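You operate a simulated robot arm through the tools that you are given. There is no shell and no other tool. Be economical: measure what you need, move in short steps, check, and stop when the job is done.

Carry out the task below with a simulated robot arm. There is one attempt and no reset: what you move stays moved.

## Task
Give the tube in the ring press its orange ring.
Fine: leave the dial at that colour and the tray pulled out with the tube in it; no ring on the other tubes.

It is judged by the outcome, as a careful person would: the job done as asked, and still so three seconds after it is handed in. It fails if anything else is knocked over, pushed out of place, dropped, spilled or broken.

## Robot
A 6-joint arm with a two-finger parallel gripper, fixed in place. Base frame: the origin is at the foot of the arm, x ahead of it, y to its left, z up; the work surface is at about z = 0.766. Lengths are in m, angles in degrees, forces in N, time in s.
With the tool pointing down near the work surface it reaches from about 0.24 to 0.64 m from the base axis. Its first joint turns from -66.0 to 66.0 degrees. Payload 2.7 kg.
Tool frame: the origin (TCP) lies between the finger pads and is the grasp point; the fingertips stand 0.023 m ahead of it; z points along the fingers, y is the line along which they close. Largest opening 0.094 m; finger width 0.038, thickness 0.01; the body of the gripper, 0.054 by 0.096 m, starts 0.039 m behind the TCP.
Orientation is that of the tool frame in the base frame, as [roll, pitch, yaw] about the fixed x, y, z axes, in that order (R = Rz(yaw) Ry(pitch) Rx(roll)). With the fingers straight down and closing along the base's y, the tool's x points along the base's -x, its y along +y and its z along -z.

## Interface
- The arm moves only by the tool servo_tool. Its argument "increments" is one flat list of numbers, 6 for each row, row after row: the shift along the base's x, y, z in mm, then the turn, a rotation vector about the base's x, y, z in degrees. In form: [tx, ty, tz, ax, ay, az, tx, ty, tz, ax, ay, az, ...]. A call has 1 to 12 rows; each row shifts and turns the commanded pose from where the row before left it. "claw" is the opening, from 0 (shut) to 1 (fully open), set as the call begins (left out, the last holds). Rows are played at 5 a second. More than 0.05 m and 8.6 degrees between two rows, or a gripper value outside its range, and nothing of the call is played. A pose out of reach is approached as far as the arm can. The call stops where the force on the tool passes 70 N (or 10 N more than at its start, if that is more) or the arm is blocked; 0.2 s more then pass. The fingers move at their own pace (about 0.045 m/s each) and stop on an object; they squeeze with about 36 N. The grip force told is the motor's: it shows also when the fingers shut on nothing. Time passes only in rows, and 0.2 s behind the last, so rows that do not move let the fingers close. The reply holds the time, the measured pose of the TCP, the force on the tool along the base axes, the opening and the grip force, in the units named above and with some noise, and new pictures: "show" is both (left out), scene, wrist or none.
- Cameras (640 x 400 px; columns grow to the right, rows downward): "scene" is fixed at [0.0903, -0.4467, 1.3985]; the picture's right is [0.61, -0.79, 0.00], its down [-0.48, -0.38, -0.79] and it looks along [0.62, 0.49, -0.61] (base axes); focal length 261 px, centre (320, 200). "wrist" rides on the gripper at [0.086, 0.016, -0.075] in the tool frame; the picture's right is [-0.18, 0.98, 0.00], its down [-0.58, -0.11, -0.81] and it looks along [-0.79, -0.15, 0.59] (tool axes); focal length 243 px, centre (320, 200). There is no depth. A picture from a camera that has moved, and an enlarged one, comes with that camera's place and axes in the base frame and with its lens.
- inspect(camera, box): a new picture of the part [left, top, right, bottom] of that camera's present view, enlarged. No time passes.
- hand_in(): hands the job in; it is judged then, once.

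Work in short steps. Places have to be worked out from the pictures, the camera data and where the tool is seen: move nearer, look again, correct. Check each grasp and each placing, and mend what went wrong. You have 120 turns and 170 pictures in all, those below and enlarged ones among them. Open the gripper and draw the arm clear of the work before you hand the job in, unless the task says otherwise; then end with one line.

The tools are called after "Emit:" as name(argument=value, ...) on one line, values as JSON. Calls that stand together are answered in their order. servo_tool: Moves the arm, as the interface text tells. Its arguments: {"type":"object","properties":{"increments":{"type":"array","items":{"type":"number"}},"claw":{"type":"number"},"show":{"type":"string","enum":["both","scene","wrist","none"]}},"required":["increments"]} The other tools are called the same way: inspect (camera, box) takes an enlarged picture of a part of a camera's view; hand_in () hands the job in.

At the start:

```text
clock: 0.0
position: [0.4231, -0.06, 1.1988]
ee_rot: [-180.0, 0.0, 180.0]
ft_force: [0.1, 0.9, 0.5]
finger_gap: 0.0939
grip_force: 0.0
```

scene: 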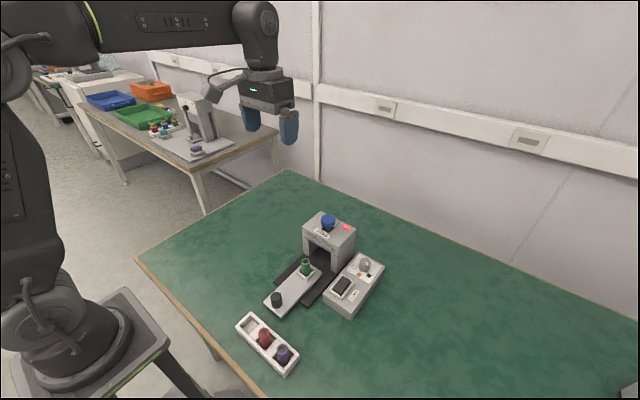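
wrist: 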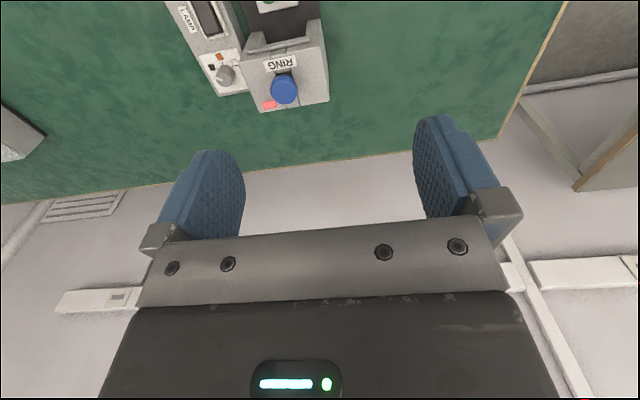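

I start by enlarging the press area in both views.

Emit:
inspect(camera="scene", box=[230, 200, 400, 306])

Emit:
inspect(camera="wrist", box=[160, 0, 352, 120])

Emit:
inspect(camera="scene", box=[220, 280, 380, 380])

```text
3.76 times, centred on (315, 253) of scene
camera zoom: at [0.0903, -0.4467, 1.3985], right [0.61, -0.79, 0.0], down [-0.48, -0.38, -0.79], along [0.62, 0.49, -0.61], focal length 982 px, centre (339, 0)
```

zoom: 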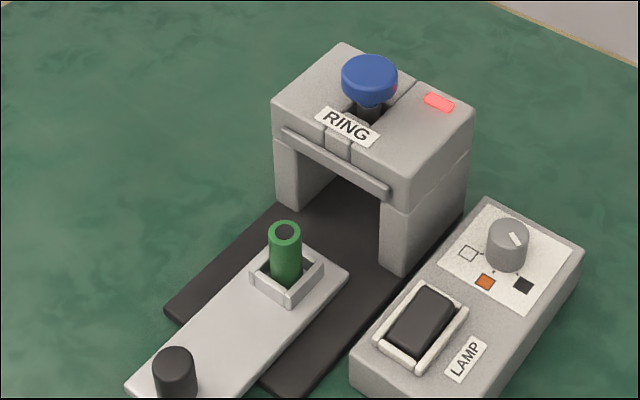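

```text
3.33 times, centred on (256, 60) of wrist
camera zoom: at [0.3362, -0.0442, 1.2727], right [0.18, 0.98, 0.0], down [0.58, -0.11, 0.81], along [0.79, -0.15, -0.59], focal length 809 px, centre (533, 667)
```

zoom: 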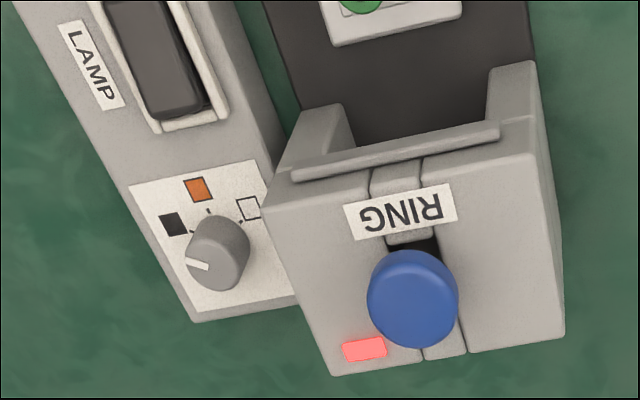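

```text
4.00 times, centred on (300, 330) of scene
camera zoom: at [0.0903, -0.4467, 1.3985], right [0.61, -0.79, 0.0], down [-0.48, -0.38, -0.79], along [0.62, 0.49, -0.61], focal length 1043 px, centre (400, -320)
```

zoom: 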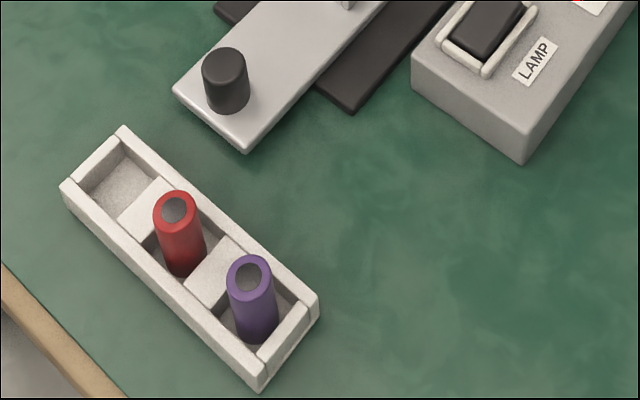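

The press sits near (0.52, -0.13), with its knob top at z≈0.92. The dial is near (0.525, -0.257) and the tray handle near (0.315, -0.128). I move closer above the dial to read it.

Emit:
servo_tool(increments=[0, -45, -20, 0, 0, 0, 0, -45, -20, 0, 0, 0, 0, -45, -30, 0, 0, 0, 0, -15, -45, 0, 0, 0, 0, 0, -30, 0, 0, 0], show="wrist")

```text
refused: row 3 steps farther than a row can; nothing moved
```

Row 3 exceeded 50 mm, so I use smaller rows.

Emit:
servo_tool(increments=[0, -40, -20, 0, 0, 0, 0, -40, -20, 0, 0, 0, 0, -40, -25, 0, 0, 0, 0, -30, -35, 0, 0, 0, 0, 0, -45, 0, 0, 0], show="wrist")

```text
clock: 1.2
position: [0.4224, -0.2103, 1.0526]
ee_rot: [179.9, 0.1, -179.9]
ft_force: [-0.3, -1.6, -1.2]
finger_gap: 0.094
grip_force: 0.0
camera wrist: at [0.3358, -0.1952, 1.1276], right [0.18, 0.98, 0.0], down [0.58, -0.11, 0.81], along [0.79, -0.15, -0.59], focal length 243 px, centre (320, 200)
```

wrist: 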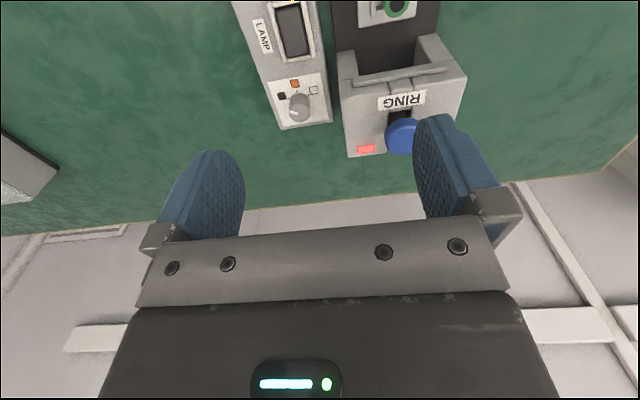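

I enlarge the dial and lamp box.

Emit:
inspect(camera="wrist", box=[256, 60, 352, 120])

Emit:
inspect(camera="wrist", box=[224, 0, 480, 160])

Emit:
inspect(camera="scene", box=[336, 248, 384, 278])

```text
6.67 times, centred on (304, 90) of wrist
camera zoom: at [0.3358, -0.1952, 1.1276], right [0.18, 0.98, 0.0], down [0.58, -0.11, 0.81], along [0.79, -0.15, -0.59], focal length 1618 px, centre (427, 933)
```

zoom: 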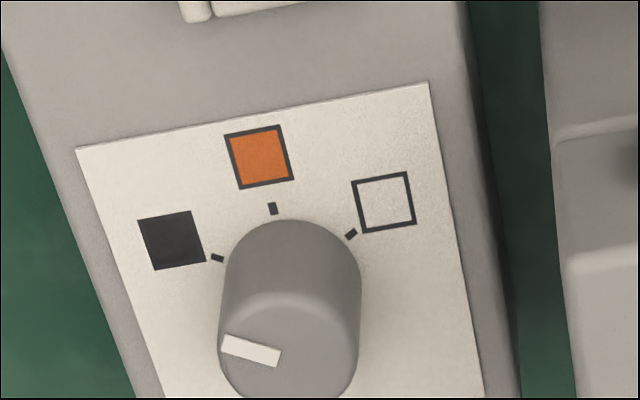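

```text
2.50 times, centred on (352, 80) of wrist
camera zoom: at [0.3358, -0.1952, 1.1276], right [0.18, 0.98, 0.0], down [0.58, -0.11, 0.81], along [0.79, -0.15, -0.59], focal length 606 px, centre (240, 500)
```

zoom: 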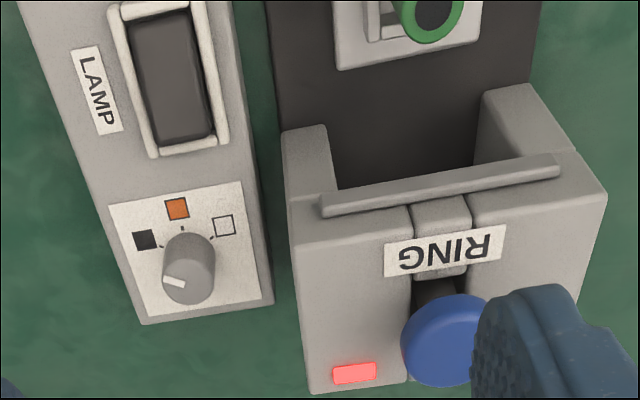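

```text
13.33 times, centred on (360, 263) of scene
camera zoom: at [0.0902, -0.4467, 1.3985], right [0.61, -0.79, 0.0], down [-0.48, -0.38, -0.79], along [0.62, 0.49, -0.61], focal length 3478 px, centre (-213, -640)
```

zoom: 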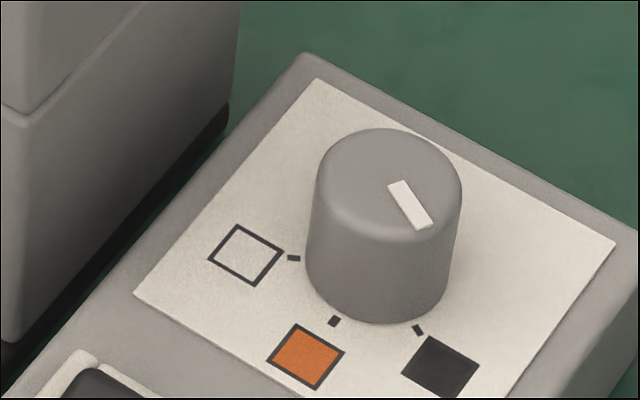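

The pointer is at black, and orange is about -60° away (clockwise from above). I place the dial axis at (0.525, -0.261) with its top at z≈0.832. I go above it with the tool pre-turned about +55° and the fingers half open.

Emit:
servo_tool(increments=[14.7, -7.2, -10, 0, 0, 7.9, 14.7, -7.2, -10, 0, 0, 7.9, 14.7, -7.2, -10, 0, 0, 7.9, 14.7, -7.2, -10, 0, 0, 7.9, 14.7, -7.2, -10, 0, 0, 7.9, 14.7, -7.2, -10, 0, 0, 7.9, 14.7, -7.2, -10, 0, 0, 7.6, 0, 0, 0, 0, 0, 0], claw=0.5)

```text
clock: 3.0
position: [0.526, -0.2596, 0.984]
ee_rot: [180.0, 0.0, -124.9]
ft_force: [0.6, 0.5, 0.3]
finger_gap: 0.047
grip_force: 0.0
camera wrist: at [0.4632, -0.3231, 1.0575], right [-0.7, 0.71, 0.0], down [0.42, 0.41, 0.81], along [0.58, 0.57, -0.59], focal length 243 px, centre (320, 200)
```

scene: 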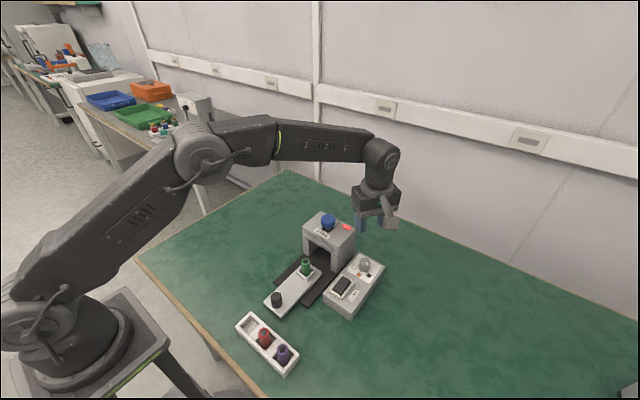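
wrist: 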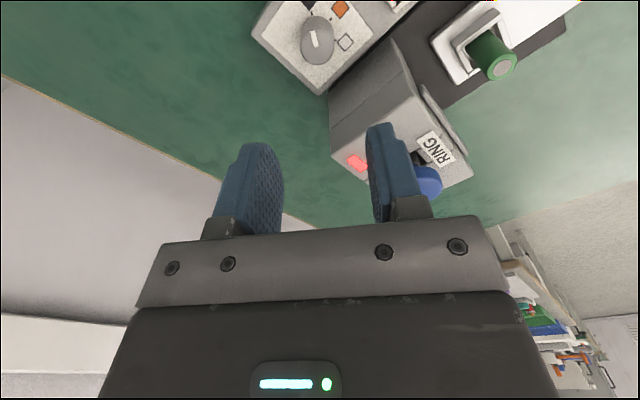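

A second sighting puts the dial at about (0.527, -0.262), so I go most of the way down and check.

Emit:
servo_tool(increments=[0.5, -2.4, -40, 0, 0, 0, 0, 0, -40, 0, 0, 0, 0, 0, -15, 0, 0, 0, 0, 0, -10, 0, 0, 0, 0, 0, 0, 0, 0, 0])

```text
clock: 4.2
position: [0.5265, -0.263, 0.8765]
ee_rot: [-180.0, 0.0, -125.0]
ft_force: [-0.4, -0.4, 0.4]
finger_gap: 0.0469
grip_force: 0.0
camera wrist: at [0.4631, -0.3254, 0.9522], right [-0.7, 0.71, 0.0], down [0.42, 0.41, 0.81], along [0.58, 0.56, -0.59], focal length 243 px, centre (320, 200)
```

scene: 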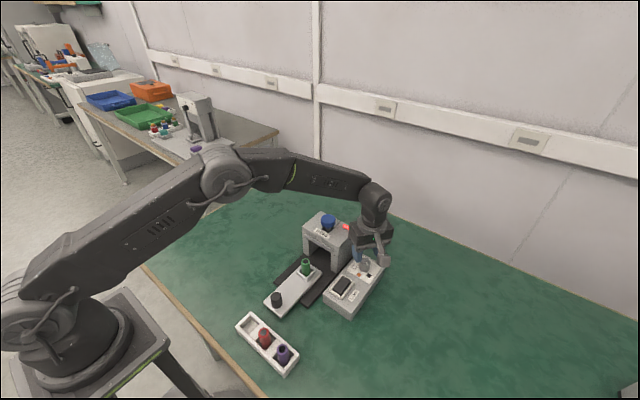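
wrist: 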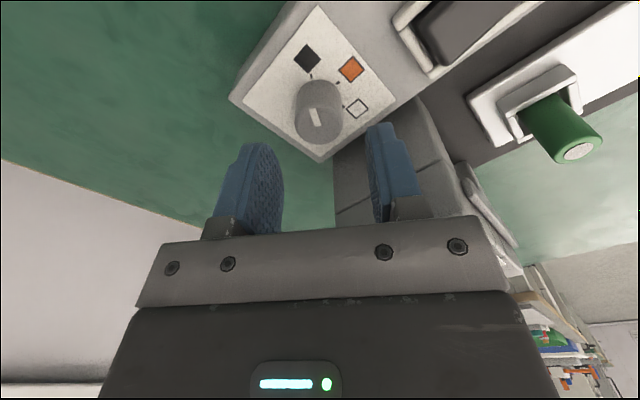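

I enlarge to refine the knob's centre.

Emit:
inspect(camera="wrist", box=[224, 40, 416, 160])

Emit:
inspect(camera="scene", box=[324, 230, 404, 280])

```text
3.33 times, centred on (320, 100) of wrist
camera zoom: at [0.4631, -0.3254, 0.9522], right [-0.7, 0.71, 0.0], down [0.42, 0.41, 0.81], along [0.58, 0.56, -0.59], focal length 809 px, centre (320, 533)
```

zoom: 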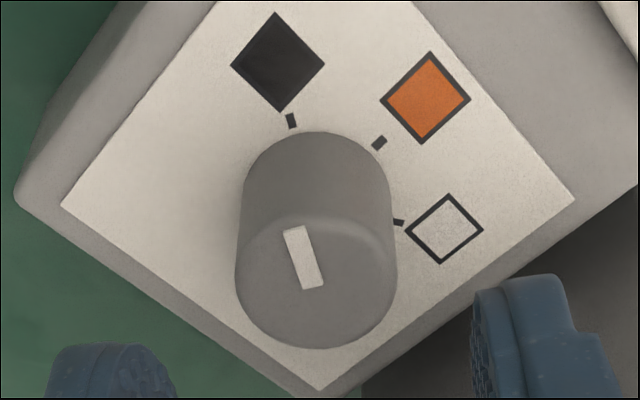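

```text
8.00 times, centred on (364, 255) of scene
camera zoom: at [0.0903, -0.4467, 1.3985], right [0.61, -0.79, 0.0], down [-0.48, -0.38, -0.79], along [0.62, 0.49, -0.61], focal length 2087 px, centre (-32, -240)
```

zoom: 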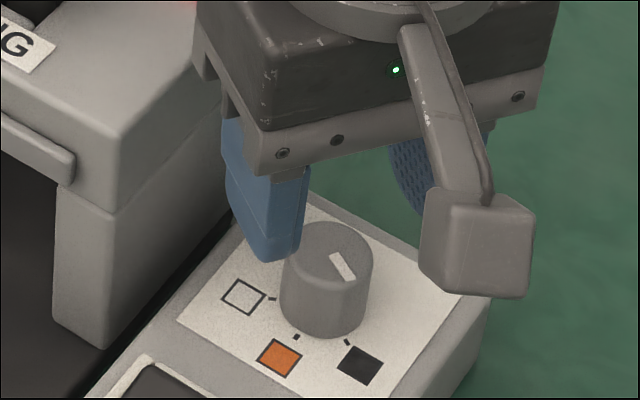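

The knob centre (0.528, -0.264) sits within 2 mm of the tool axis, so I descend the rest and close on it.

Emit:
servo_tool(increments=[0.5, -0.5, -20, 0, 0, 0, 0, 0, -17, 0, 0, 0, 0, 0, 0, 0, 0, 0], show="none")

Emit:
servo_tool(increments=[0, 0, 0, 0, 0, 0, 0, 0, 0, 0, 0, 0, 0, 0, 0, 0, 0, 0], claw=0)

```text
clock: 5.0
position: [0.5281, -0.2616, 0.8402]
ee_rot: [-180.0, 0.0, -125.0]
ft_force: [0.6, 0.4, -0.4]
finger_gap: 0.0471
grip_force: 0.2
```

```text
clock: 5.8
position: [0.5281, -0.263, 0.8401]
ee_rot: [-179.8, 0.0, -124.9]
ft_force: [16.3, -8.5, -7.7]
finger_gap: 0.0296
grip_force: 45.3
camera wrist: at [0.4645, -0.3253, 0.9156], right [-0.7, 0.71, 0.0], down [0.42, 0.41, 0.81], along [0.58, 0.56, -0.59], focal length 243 px, centre (320, 200)
```

scene: 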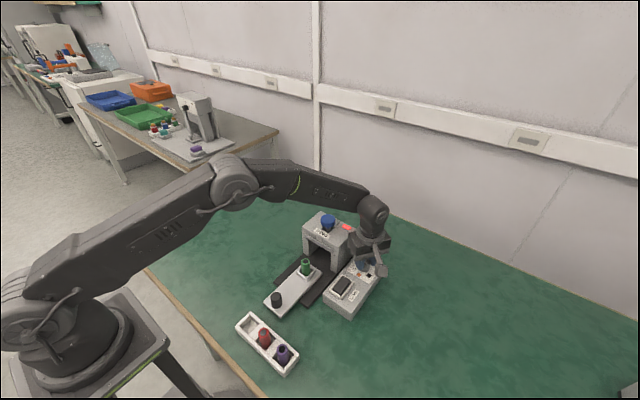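
wrist: 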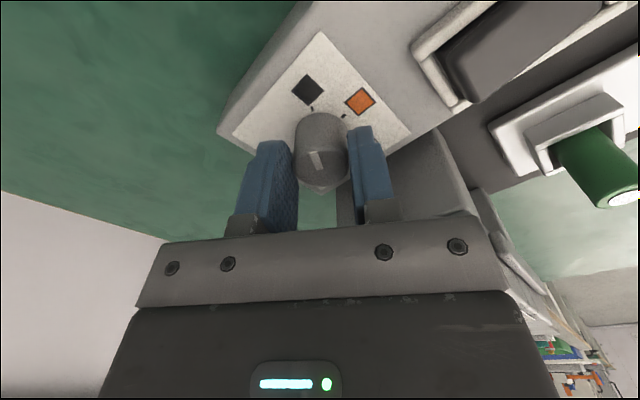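

The knob is gripped (29.6 mm) with a slight off-centre side force. I ease that by about 1 mm and turn -32° first to see how it responds.

Emit:
servo_tool(increments=[0.9, -0.5, 0, 0, 0, 0, 0, 0, 0, 0, 0, -8, 0, 0, 0, 0, 0, -8, 0, 0, 0, 0, 0, -8, 0, 0, 0, 0, 0, -8], show="wrist")

```text
clock: 7.0
position: [0.5275, -0.2612, 0.8404]
ee_rot: [179.7, 0.0, -157.1]
ft_force: [-10.5, 16.4, 13.0]
finger_gap: 0.0298
grip_force: 44.9
camera wrist: at [0.4411, -0.2815, 0.916], right [-0.21, 0.98, 0.0], down [0.58, 0.12, 0.8], along [0.79, 0.17, -0.59], focal length 243 px, centre (320, 200)
```

wrist: 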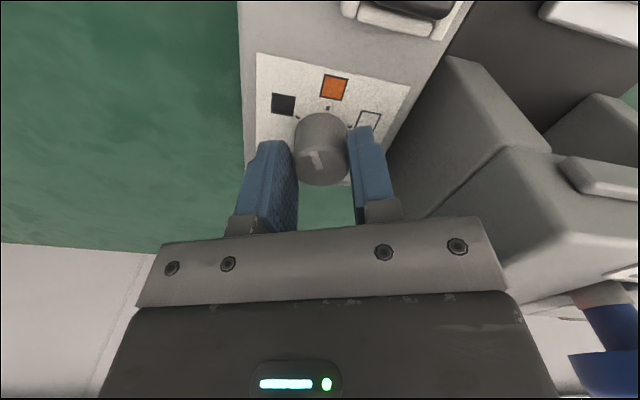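

The pointer turns with the fingers, so I continue the remaining ~28°.

Emit:
servo_tool(increments=[-0.4, 0.4, 0, 0, 0, -7, 0, 0, 0, 0, 0, -7, 0, 0, 0, 0, 0, -7, 0, 0, 0, 0, 0, -7, 0, 0, 0, 0, 0, 0], show="none")

Emit:
inspect(camera="wrist", box=[240, 60, 400, 200])

```text
clock: 8.2
position: [0.5265, -0.2595, 0.8402]
ee_rot: [179.8, -0.2, 175.0]
ft_force: [-15.7, 32.3, 16.4]
finger_gap: 0.0295
grip_force: 44.8
```

```text
2.86 times, centred on (320, 130) of wrist
camera zoom: at [0.442, -0.2376, 0.9161], right [0.27, 0.96, 0.0], down [0.57, -0.16, 0.8], along [0.77, -0.22, -0.59], focal length 693 px, centre (320, 400)
```

zoom: 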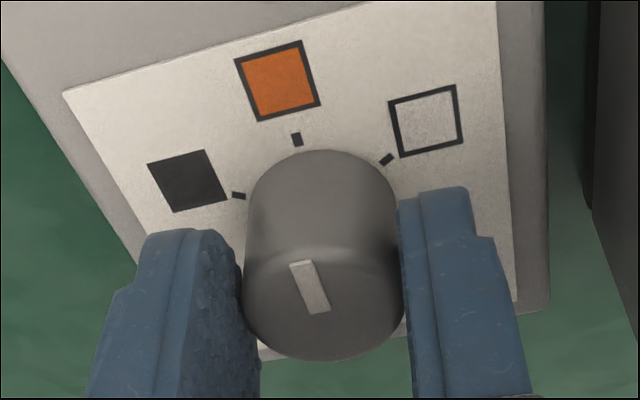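

The pointer now aims along -x toward orange. I release and check that it holds.

Emit:
servo_tool(increments=[0, 0, 0, 0, 0, 0, 0, 0, 0, 0, 0, 0, 0, 0, 20, 0, 0, 0, 0, 0, 40, 0, 0, 0, 0, 0, 0, 0, 0, 0], claw=0.5, show="none")

Emit:
inspect(camera="wrist", box=[224, 20, 416, 140])

Emit:
inspect(camera="scene", box=[264, 200, 424, 300])

```text
clock: 9.4
position: [0.5263, -0.2623, 0.9011]
ee_rot: [180.0, 0.0, 175.1]
ft_force: [0.8, -0.5, 0.3]
finger_gap: 0.0465
grip_force: 0.0
```

```text
3.33 times, centred on (320, 80) of wrist
camera zoom: at [0.4418, -0.2402, 0.9759], right [0.27, 0.96, 0.0], down [0.57, -0.16, 0.81], along [0.78, -0.22, -0.59], focal length 809 px, centre (320, 600)
```

zoom: 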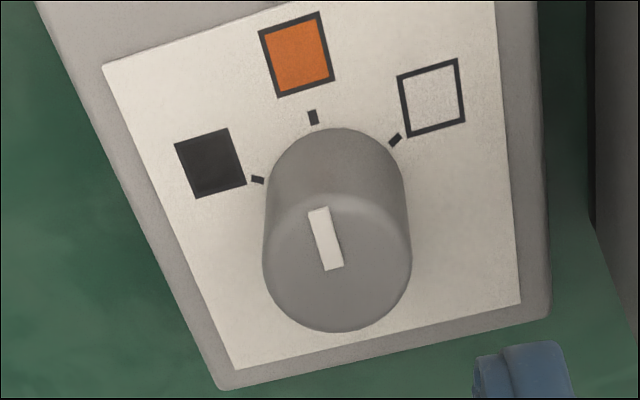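

```text
4.00 times, centred on (344, 250) of scene
camera zoom: at [0.0903, -0.4467, 1.3985], right [0.61, -0.79, 0.0], down [-0.48, -0.38, -0.79], along [0.62, 0.49, -0.61], focal length 1043 px, centre (224, 0)
```

zoom: 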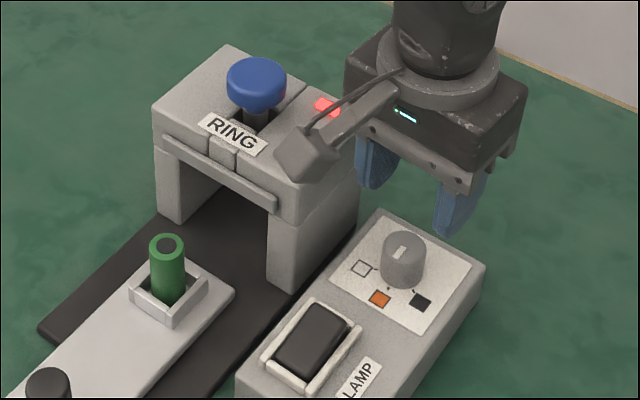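

The dial is on orange. I rise and move back over the tray handle.

Emit:
servo_tool(increments=[0, 0, 45, 0, 0, 0, 0, 0, 45, 0, 0, 0, -40, 25, 10, 0, 0, 5, -40, 25, 0, 0, 0, 0, -40, 25, 0, 0, 0, 0, -40, 25, 0, 0, 0, 0, -40, 24, 0, 0, 0, 0, -36, 10, 0, 0, 0, 0, 0, 0, 0, 0, 0, 0])

```text
clock: 11.4
position: [0.2923, -0.129, 1.0002]
ee_rot: [-180.0, 0.0, -179.9]
ft_force: [-0.6, -0.2, 0.2]
finger_gap: 0.0469
grip_force: 0.0
camera wrist: at [0.2051, -0.1134, 1.0758], right [0.18, 0.98, 0.0], down [0.58, -0.11, 0.81], along [0.79, -0.15, -0.59], focal length 243 px, centre (320, 200)
```

scene: 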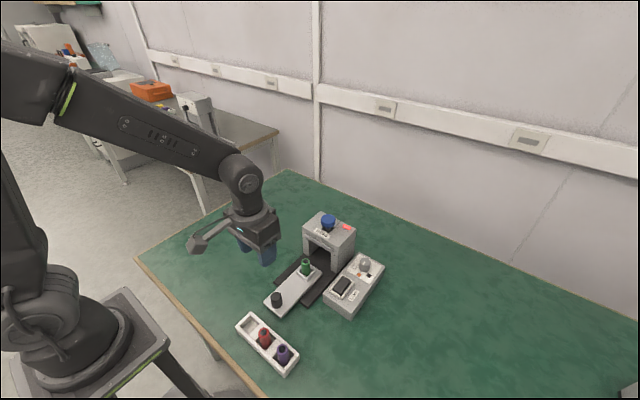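
wrist: 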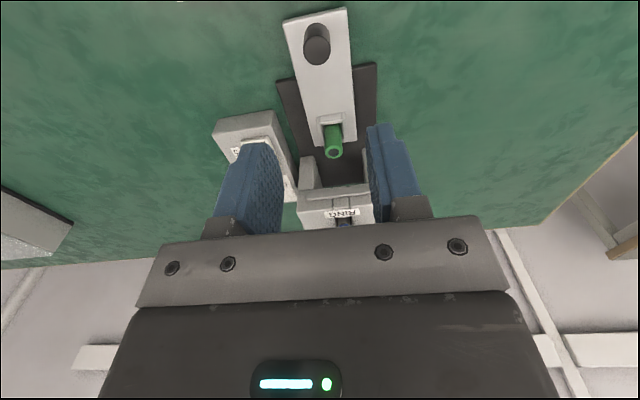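

Emit:
inspect(camera="wrist", box=[240, 0, 432, 120])

Emit:
inspect(camera="scene", box=[250, 250, 330, 320])

```text
3.33 times, centred on (336, 60) of wrist
camera zoom: at [0.2051, -0.1134, 1.0758], right [0.18, 0.98, 0.0], down [0.58, -0.11, 0.81], along [0.79, -0.15, -0.59], focal length 809 px, centre (267, 667)
```

zoom: 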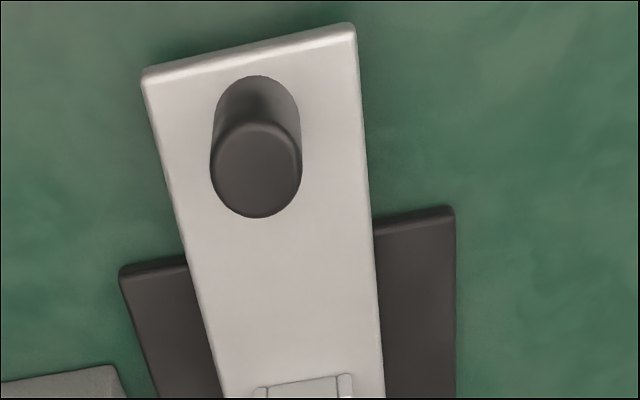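

```text
5.71 times, centred on (290, 285) of scene
camera zoom: at [0.0902, -0.4467, 1.3985], right [0.61, -0.79, 0.0], down [-0.48, -0.38, -0.79], along [0.62, 0.49, -0.61], focal length 1491 px, centre (491, -286)
```

zoom: 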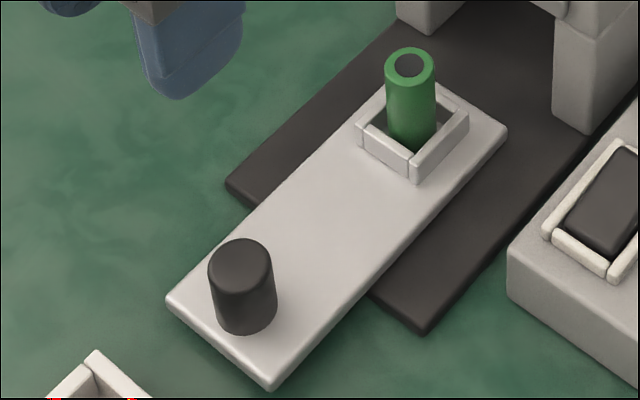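

The handle is at about (0.311, -0.137) with its top at z≈0.815, and the tray runs along x. I descend around it with the fingertips at about 0.797.

Emit:
servo_tool(increments=[9, -4, -45, 0, 0, 0, 10, -3, -45, 0, 0, 0, 0, 0, -30, 0, 0, 0, 0, 0, 0, 0, 0, 0])

```text
clock: 12.4
position: [0.3115, -0.1369, 0.8806]
ee_rot: [179.9, 0.0, -179.8]
ft_force: [1.2, 0.6, 0.3]
finger_gap: 0.047
grip_force: 0.1
camera wrist: at [0.224, -0.1211, 0.9547], right [0.18, 0.98, 0.0], down [0.58, -0.11, 0.81], along [0.79, -0.15, -0.59], focal length 243 px, centre (320, 200)
```

scene: 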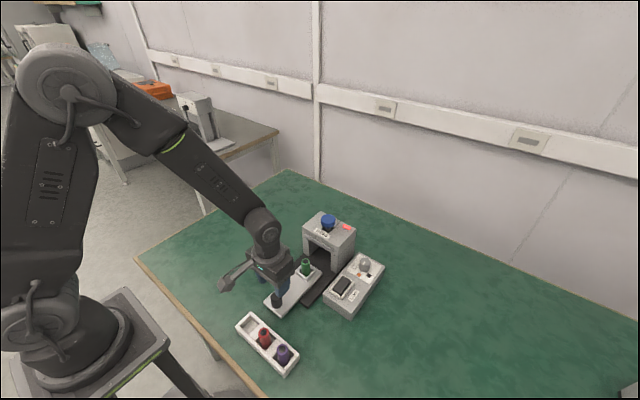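
wrist: 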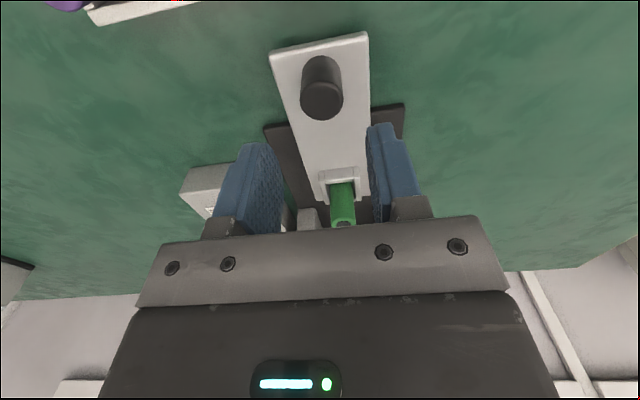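

The handle is lined up, so I go down 60 mm and close on it.

Emit:
servo_tool(increments=[-2, 1, -30, 0, 0, 0, 0, 0, -30, 0, 0, 0, 0, 0, 0, 0, 0, 0], show="none")

Emit:
servo_tool(increments=[0, 0, 0, 0, 0, 0, 0, 0, 0, 0, 0, 0, 0, 0, 0, 0, 0, 0, 0, 0, 0, 0, 0, 0], claw=0)

```text
clock: 13.2
position: [0.3078, -0.1343, 0.8205]
ee_rot: [-180.0, 0.0, -180.0]
ft_force: [-0.8, 0.6, -0.1]
finger_gap: 0.047
grip_force: 0.1
```

```text
clock: 14.2
position: [0.3083, -0.1349, 0.8203]
ee_rot: [-180.0, -0.1, 180.0]
ft_force: [2.0, 11.6, -5.7]
finger_gap: 0.0274
grip_force: 45.3
camera wrist: at [0.2214, -0.12, 0.8956], right [0.18, 0.98, 0.0], down [0.58, -0.11, 0.81], along [0.79, -0.15, -0.59], focal length 243 px, centre (320, 200)
```

scene: 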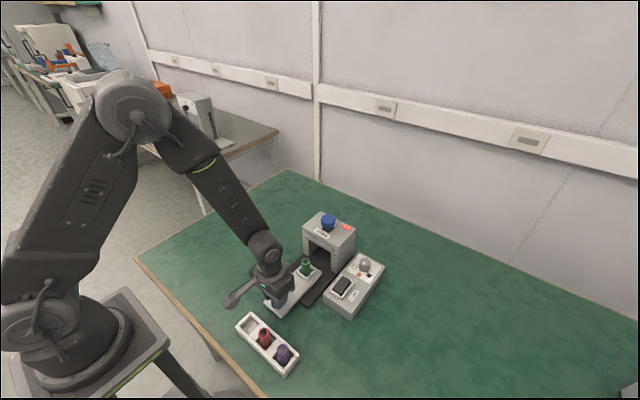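
wrist: 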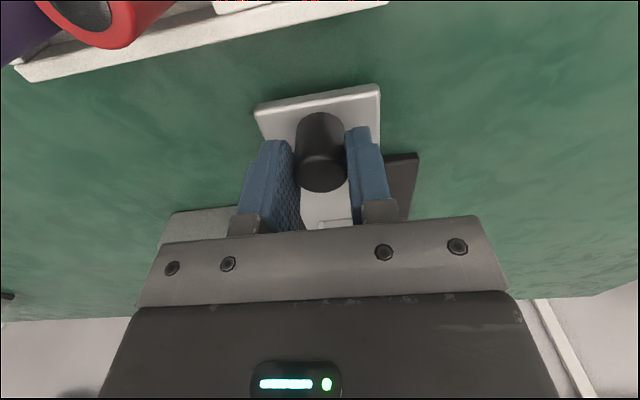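

The handle is gripped at 27 mm. I push the tray in along +x and watch the force.

Emit:
servo_tool(increments=[8, 0.3, 0, 0, 0, 0, 10, 0, 0, 0, 0, 0, 10, 0, 0, 0, 0, 0, 10, 0, 0, 0, 0, 0, 10, 0, 0, 0, 0, 0, 10, 0, 0, 0, 0, 0, 0, 0, 0, 0, 0, 0], show="scene")

```text
clock: 15.8
position: [0.3661, -0.1356, 0.8215]
ee_rot: [-180.0, 0.1, 180.0]
ft_force: [-0.4, -9.8, 1.7]
finger_gap: 0.0275
grip_force: 45.0
```

scene: 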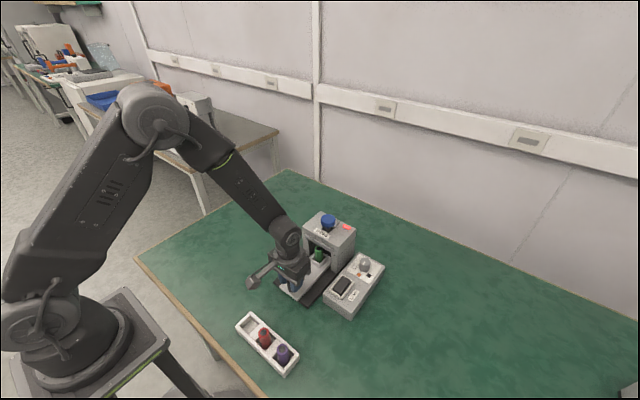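

The tray slides freely, so I keep going in smaller steps until it meets its stop.

Emit:
servo_tool(increments=[6, -0.4, 0, 0, 0, 0, 6, 0, 0, 0, 0, 0, 5, 0, 0, 0, 0, 0, 4, 0, 0, 0, 0, 0, 4, 0, 0, 0, 0, 0, 4, 0, 0, 0, 0, 0, 0, 0, 0, 0, 0, 0])

```text
clock: 17.4
position: [0.3961, -0.1356, 0.8198]
ee_rot: [-179.9, 0.1, 180.0]
ft_force: [0.8, -9.1, -3.1]
finger_gap: 0.0276
grip_force: 45.0
camera wrist: at [0.3089, -0.1199, 0.8954], right [0.18, 0.98, 0.0], down [0.58, -0.11, 0.81], along [0.79, -0.15, -0.59], focal length 243 px, centre (320, 200)
```

scene: 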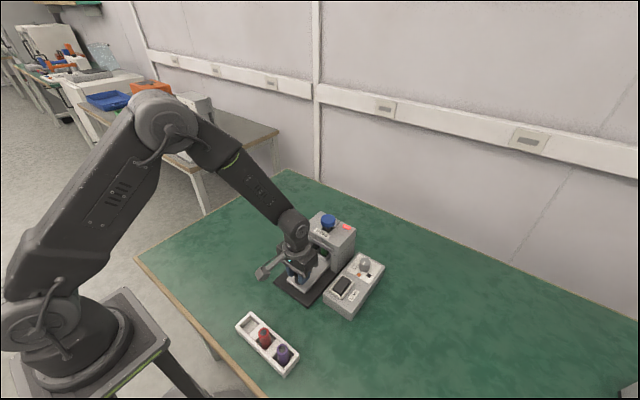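
wrist: 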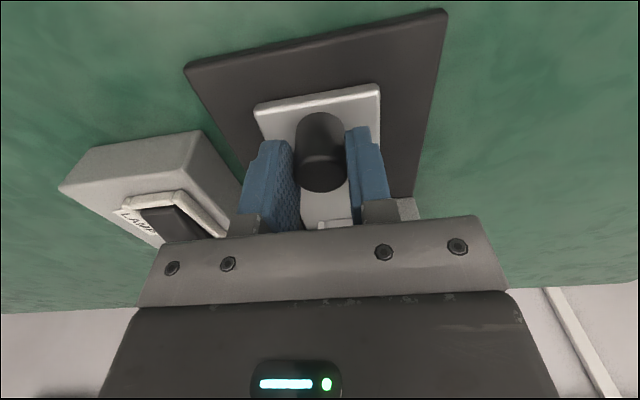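

There's no stop yet. I continue 12 mm in 3 mm steps and check the lamp.

Emit:
servo_tool(increments=[3, 0, 0, 0, 0, 0, 3, 0, 0, 0, 0, 0, 3, 0, 0, 0, 0, 0, 3, 0, 0, 0, 0, 0, 0, 0, 0, 0, 0, 0], show="none")

Emit:
inspect(camera="scene", box=[264, 200, 424, 300])

```text
clock: 18.6
position: [0.4076, -0.1348, 0.8209]
ee_rot: [-179.9, -0.1, 179.9]
ft_force: [1.4, -12.5, -5.9]
finger_gap: 0.0275
grip_force: 44.8
```

```text
4.00 times, centred on (344, 250) of scene
camera zoom: at [0.0903, -0.447, 1.3984], right [0.61, -0.79, 0.0], down [-0.48, -0.38, -0.79], along [0.62, 0.49, -0.61], focal length 1043 px, centre (224, 0)
```

zoom: 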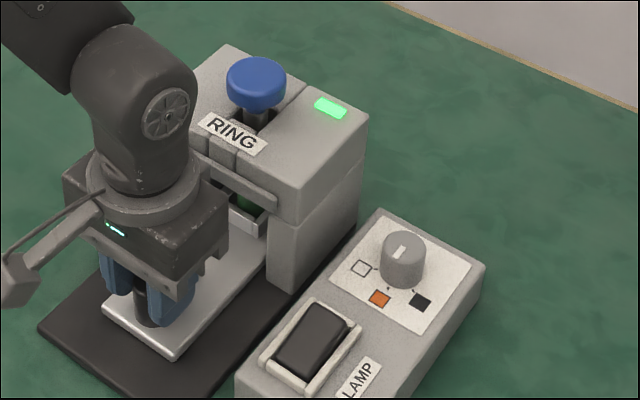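

The lamp turned green. I nudge 2 mm more to see whether it is at the stop.

Emit:
servo_tool(increments=[2, 0, 0, 0, 0, 0, 0, 0, 0, 0, 0, 0], show="none")

Emit:
inspect(camera="scene", box=[264, 200, 424, 300])

```text
clock: 19.2
position: [0.4076, -0.1354, 0.8203]
ee_rot: [180.0, -0.1, -180.0]
ft_force: [-8.5, -11.8, 2.4]
finger_gap: 0.0274
grip_force: 45.1
```

```text
4.00 times, centred on (344, 250) of scene
camera zoom: at [0.09, -0.447, 1.3985], right [0.61, -0.79, 0.0], down [-0.48, -0.38, -0.79], along [0.62, 0.49, -0.61], focal length 1043 px, centre (224, 0)
```

zoom: 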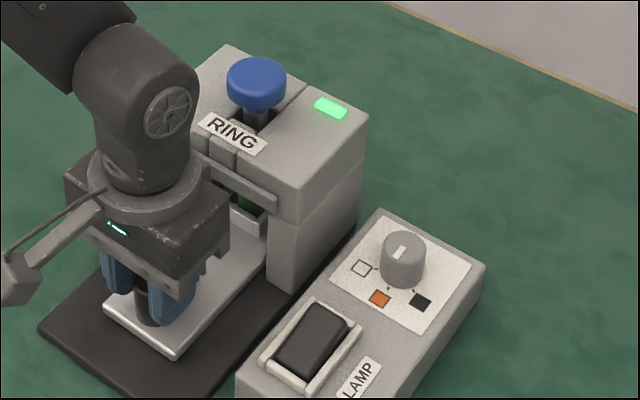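

It's at the stop and green. I release and lift up to look at the blue knob.

Emit:
servo_tool(increments=[-1, 0, 0, 0, 0, 0, 0, 0, 0, 0, 0, 0, 0, 0, 20, 0, 0, 0, 0, 0, 45, 0, 0, 0, 0, 0, 45, 0, 0, 0, 0, 0, 45, 0, 0, 0, 0, 0, 0, 0, 0, 0], claw=0.5, show="none")

Emit:
inspect(camera="wrist", box=[220, 0, 460, 240])

Emit:
inspect(camera="scene", box=[280, 200, 376, 260])

```text
clock: 20.8
position: [0.4086, -0.1346, 0.9756]
ee_rot: [179.9, 0.0, -180.0]
ft_force: [0.3, -0.2, 0.3]
finger_gap: 0.0468
grip_force: 0.0
```

```text
1.67 times, centred on (340, 120) of wrist
camera zoom: at [0.3214, -0.1197, 1.0497], right [0.18, 0.98, 0.0], down [0.58, -0.11, 0.81], along [0.79, -0.15, -0.59], focal length 404 px, centre (287, 333)
```

zoom: 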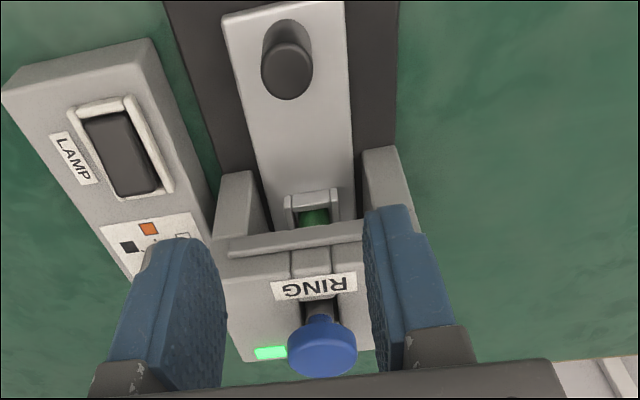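

```text
6.67 times, centred on (328, 230) of scene
camera zoom: at [0.0902, -0.4467, 1.3985], right [0.61, -0.79, 0.0], down [-0.48, -0.38, -0.79], along [0.62, 0.49, -0.61], focal length 1739 px, centre (267, 0)
```

zoom: 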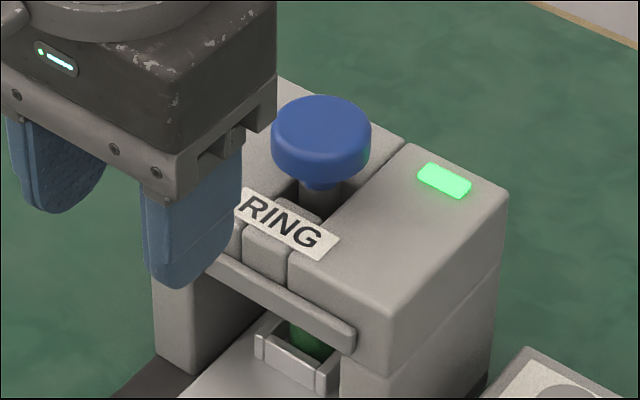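

It's a mushroom plunger at about (0.521, -0.134) with its top near 0.916. I close the fingers, move above it, and come down to just over it.

Emit:
servo_tool(increments=[0, 0, 25, 0, 0, 0, 40, 0, 0, 0, 0, 0, 40, 0, 0, 0, 0, 0, 33, 0, 0, 0, 0, 0, 0, 0, -25, 0, 0, 0, 0, 0, -20, 0, 0, 0, 0, 0, 0, 0, 0, 0], claw=0, show="wrist")

Emit:
inspect(camera="scene", box=[280, 180, 376, 260])

```text
clock: 22.4
position: [0.522, -0.1331, 0.9556]
ee_rot: [179.9, 0.0, 180.0]
ft_force: [1.1, 0.5, -0.4]
finger_gap: 0.0
grip_force: 35.5
camera wrist: at [0.4347, -0.1186, 1.0303], right [0.18, 0.98, 0.0], down [0.58, -0.11, 0.81], along [0.79, -0.15, -0.59], focal length 243 px, centre (320, 200)
```

wrist: 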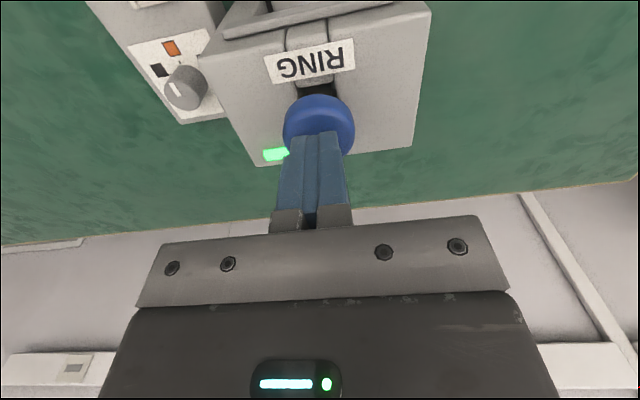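

```text
5.00 times, centred on (328, 220) of scene
camera zoom: at [0.0903, -0.4467, 1.3985], right [0.61, -0.79, 0.0], down [-0.48, -0.38, -0.79], along [0.62, 0.49, -0.61], focal length 1304 px, centre (280, 100)
```

zoom: 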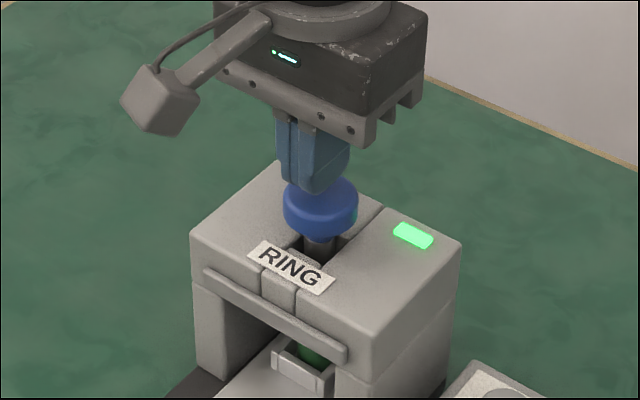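

I'm centred on the knob and press down in small steps.

Emit:
servo_tool(increments=[0, 0, -5, 0, 0, 0, 0, 0, -5, 0, 0, 0, 0, 0, -4, 0, 0, 0, 0, 0, -4, 0, 0, 0, 0, 0, -3, 0, 0, 0, 0, 0, 0, 0, 0, 0], show="none")

Emit:
inspect(camera="scene", box=[280, 180, 376, 260])

```text
clock: 23.8
position: [0.5206, -0.1348, 0.9352]
ee_rot: [-179.9, 0.1, 180.0]
ft_force: [0.0, -1.6, 3.6]
finger_gap: 0.0001
grip_force: 36.3
```

```text
5.00 times, centred on (328, 220) of scene
camera zoom: at [0.0902, -0.4467, 1.3985], right [0.61, -0.79, 0.0], down [-0.48, -0.38, -0.79], along [0.62, 0.49, -0.61], focal length 1304 px, centre (280, 100)
```

zoom: 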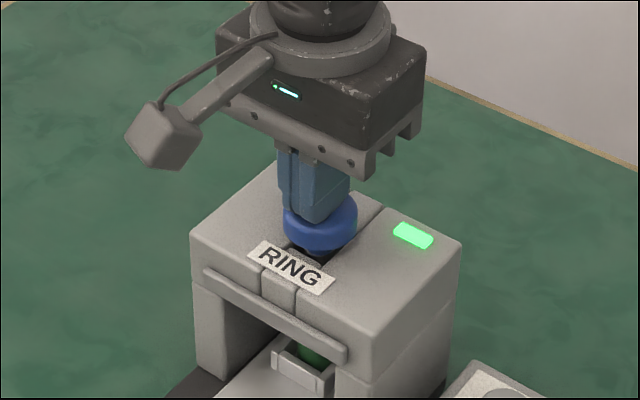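

The plunger is going down with light force, so I keep pressing.

Emit:
servo_tool(increments=[0, 0, -3, 0, 0, 0, 0, 0, -3, 0, 0, 0, 0, 0, -3, 0, 0, 0, 0, 0, -3, 0, 0, 0, 0, 0, 0, 0, 0, 0], show="none")

Emit:
inspect(camera="scene", box=[280, 180, 376, 260])

```text
clock: 25.0
position: [0.5217, -0.1346, 0.9288]
ee_rot: [-179.9, 0.5, 180.0]
ft_force: [-19.8, 3.9, 54.2]
finger_gap: 0.0
grip_force: 35.8
```

```text
5.00 times, centred on (328, 220) of scene
camera zoom: at [0.0889, -0.4464, 1.3987], right [0.61, -0.79, 0.0], down [-0.48, -0.38, -0.79], along [0.63, 0.49, -0.61], focal length 1304 px, centre (280, 100)
```

zoom: 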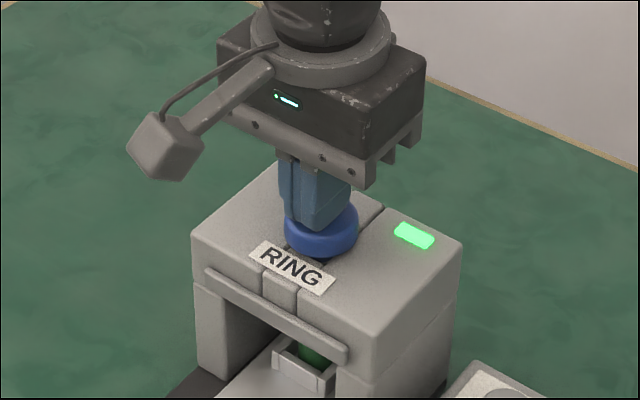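

The plunger is fully down (54 N). I lift straight off and look.

Emit:
servo_tool(increments=[0, 0, 6, 0, 0, 0, 0, 0, 15, 0, 0, 0, 0, 0, 30, 0, 0, 0, 0, 0, 30, 0, 0, 0, -40, 0, 0, 0, 0, 0, -40, 0, 0, 0, 0, 0, -33, 0, 0, 0, 0, 0], claw=0, show="none")

Emit:
inspect(camera="scene", box=[264, 200, 424, 300])

Emit:
inspect(camera="wrist", box=[220, 0, 460, 150])

```text
clock: 26.6
position: [0.4091, -0.1333, 1.004]
ee_rot: [179.9, 0.1, 179.9]
ft_force: [0.3, -0.2, -0.5]
finger_gap: 0.0
grip_force: 36.2
```

```text
4.00 times, centred on (344, 250) of scene
camera zoom: at [0.0903, -0.4467, 1.3985], right [0.61, -0.79, 0.0], down [-0.48, -0.38, -0.79], along [0.62, 0.49, -0.61], focal length 1043 px, centre (224, 0)
```

zoom: 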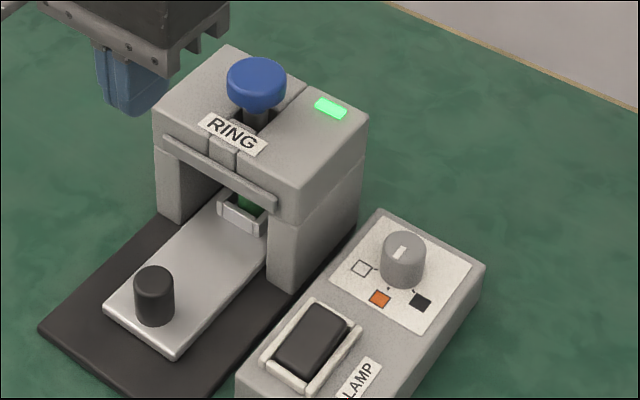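

```text
2.67 times, centred on (340, 75) of wrist
camera zoom: at [0.3216, -0.1189, 1.0786], right [0.18, 0.98, 0.0], down [0.58, -0.11, 0.81], along [0.79, -0.15, -0.59], focal length 647 px, centre (267, 533)
```

zoom: 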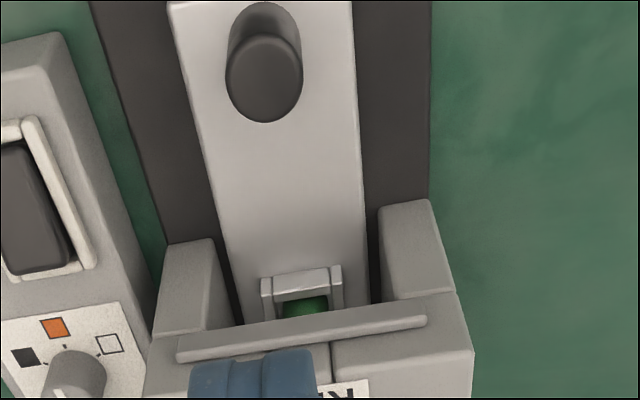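

The plunger sprang back. Now I regrip the handle at x≈0.4075 and pull the tray out to see the tube.

Emit:
servo_tool(increments=[-1.5, -1, -40, 0, 0, 0, 0, 0, -40, 0, 0, 0, 0, 0, -40, 0, 0, 0, 0, 0, -40, 0, 0, 0, 0, 0, -24, 0, 0, 0, 0, 0, 0, 0, 0, 0], claw=0.5, show="none")

Emit:
servo_tool(increments=[0, 0, 0, 0, 0, 0, 0, 0, 0, 0, 0, 0, 0, 0, 0, 0, 0, 0, 0, 0, 0, 0, 0, 0], claw=0, show="wrist")

```text
clock: 28.0
position: [0.4076, -0.1356, 0.8195]
ee_rot: [180.0, 0.0, 180.0]
ft_force: [1.3, 0.8, -0.6]
finger_gap: 0.0468
grip_force: 0.0
```

```text
clock: 29.0
position: [0.4067, -0.1347, 0.8195]
ee_rot: [-180.0, 0.0, 180.0]
ft_force: [-0.3, 12.7, -2.6]
finger_gap: 0.0276
grip_force: 45.1
camera wrist: at [0.3208, -0.1201, 0.8945], right [0.18, 0.98, 0.0], down [0.58, -0.11, 0.81], along [0.79, -0.15, -0.59], focal length 243 px, centre (320, 200)
```

wrist: 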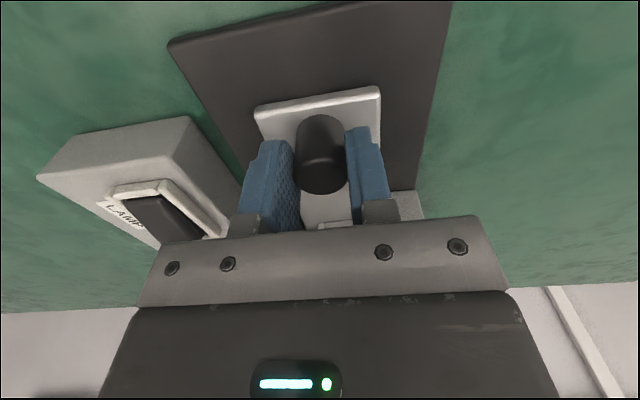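

Gripped. I pull the tray out ~98 mm, back to where it started.

Emit:
servo_tool(increments=[-8, 0.4, 0, 0, 0, 0, -10, 0, 0, 0, 0, 0, -10, 0, 0, 0, 0, 0, -10, 0, 0, 0, 0, 0, -10, 0, 0, 0, 0, 0, -10, 0, 0, 0, 0, 0, -10, 0, 0, 0, 0, 0, -10, 0, 0, 0, 0, 0, -10, 0, 0, 0, 0, 0, -7, 0, 0, 0, 0, 0, -3, 0, 0, 0, 0, 0, 0, 0, 0, 0, 0, 0], show="none")

Emit:
inspect(camera="scene", box=[230, 200, 390, 300])

```text
clock: 31.6
position: [0.3088, -0.1344, 0.8203]
ee_rot: [-180.0, -0.1, -179.9]
ft_force: [0.4, 27.3, -14.6]
finger_gap: 0.0276
grip_force: 45.2
```

```text
4.00 times, centred on (310, 250) of scene
camera zoom: at [0.0904, -0.4462, 1.3987], right [0.61, -0.79, 0.0], down [-0.48, -0.38, -0.79], along [0.62, 0.49, -0.61], focal length 1043 px, centre (360, 0)
```

zoom: 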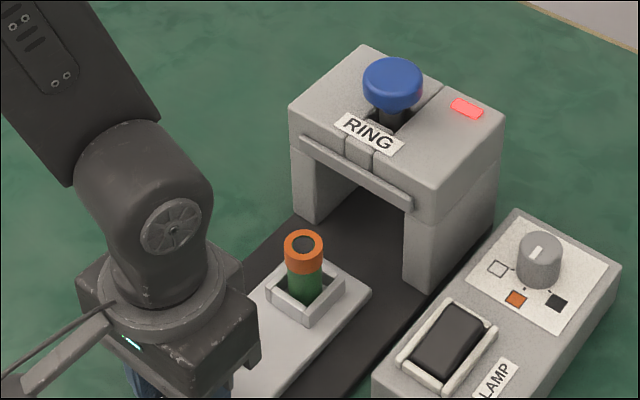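

The tube wears an orange ring. I relieve the side load, release, and lift clear.

Emit:
servo_tool(increments=[0, 0.7, 0, 0, 0, 0, 0, 0, 0, 0, 0, 0], show="none")

Emit:
servo_tool(increments=[0, 0, 0, 0, 0, 0, 0, 0, 0, 0, 0, 0, 0, 0, 20, 0, 0, 0, 0, 0, 45, 0, 0, 0, 0, 0, 45, 0, 0, 0, 0, 0, 45, 0, 0, 0, 0, 0, 45, 0, 0, 0, 0, 0, 45, 0, 0, 0, 0, 0, 0, 0, 0, 0], claw=0.6, show="scene")

Emit:
inspect(camera="scene", box=[220, 200, 400, 380])

```text
clock: 32.2
position: [0.3095, -0.1345, 0.8193]
ee_rot: [-180.0, -0.1, 180.0]
ft_force: [-0.4, 13.1, -8.6]
finger_gap: 0.0272
grip_force: 45.2
```

```text
clock: 34.2
position: [0.3079, -0.1355, 1.0641]
ee_rot: [180.0, 0.0, -179.9]
ft_force: [0.5, 0.7, -0.2]
finger_gap: 0.0564
grip_force: 0.1
```

scene: 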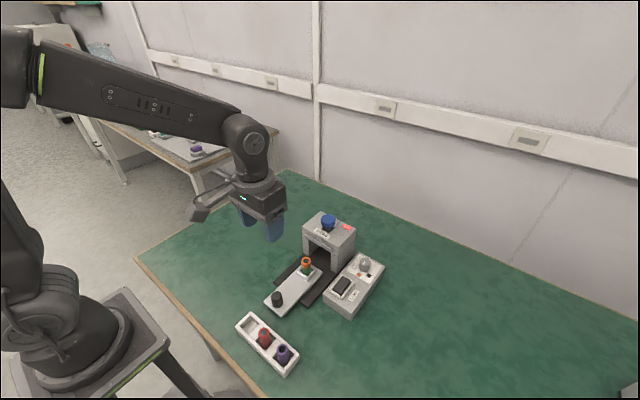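

```text
2.22 times, centred on (310, 290) of scene
camera zoom: at [0.0902, -0.4467, 1.3985], right [0.61, -0.79, 0.0], down [-0.48, -0.38, -0.79], along [0.62, 0.49, -0.61], focal length 580 px, centre (342, 0)
```

zoom: 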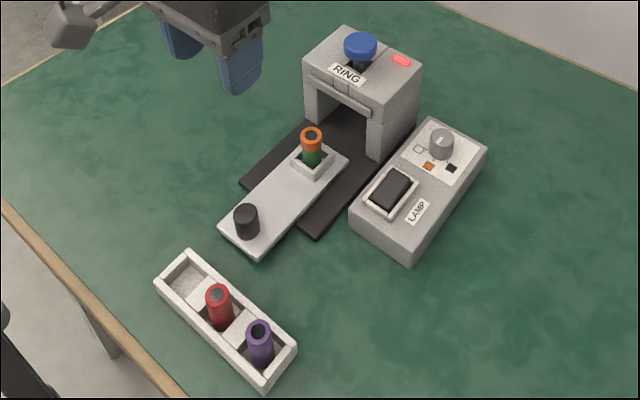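

The tube has its orange ring, the tray is out, the dial is on orange, and the other tubes have no rings. The arm is clear, so I hand in.

Emit:
hand_in()

```text
The job is handed in.
```

The green tube in the ring press now has its orange ring; the tray is pulled out with the tube in it, the dial is left on orange, and nothing else was disturbed.
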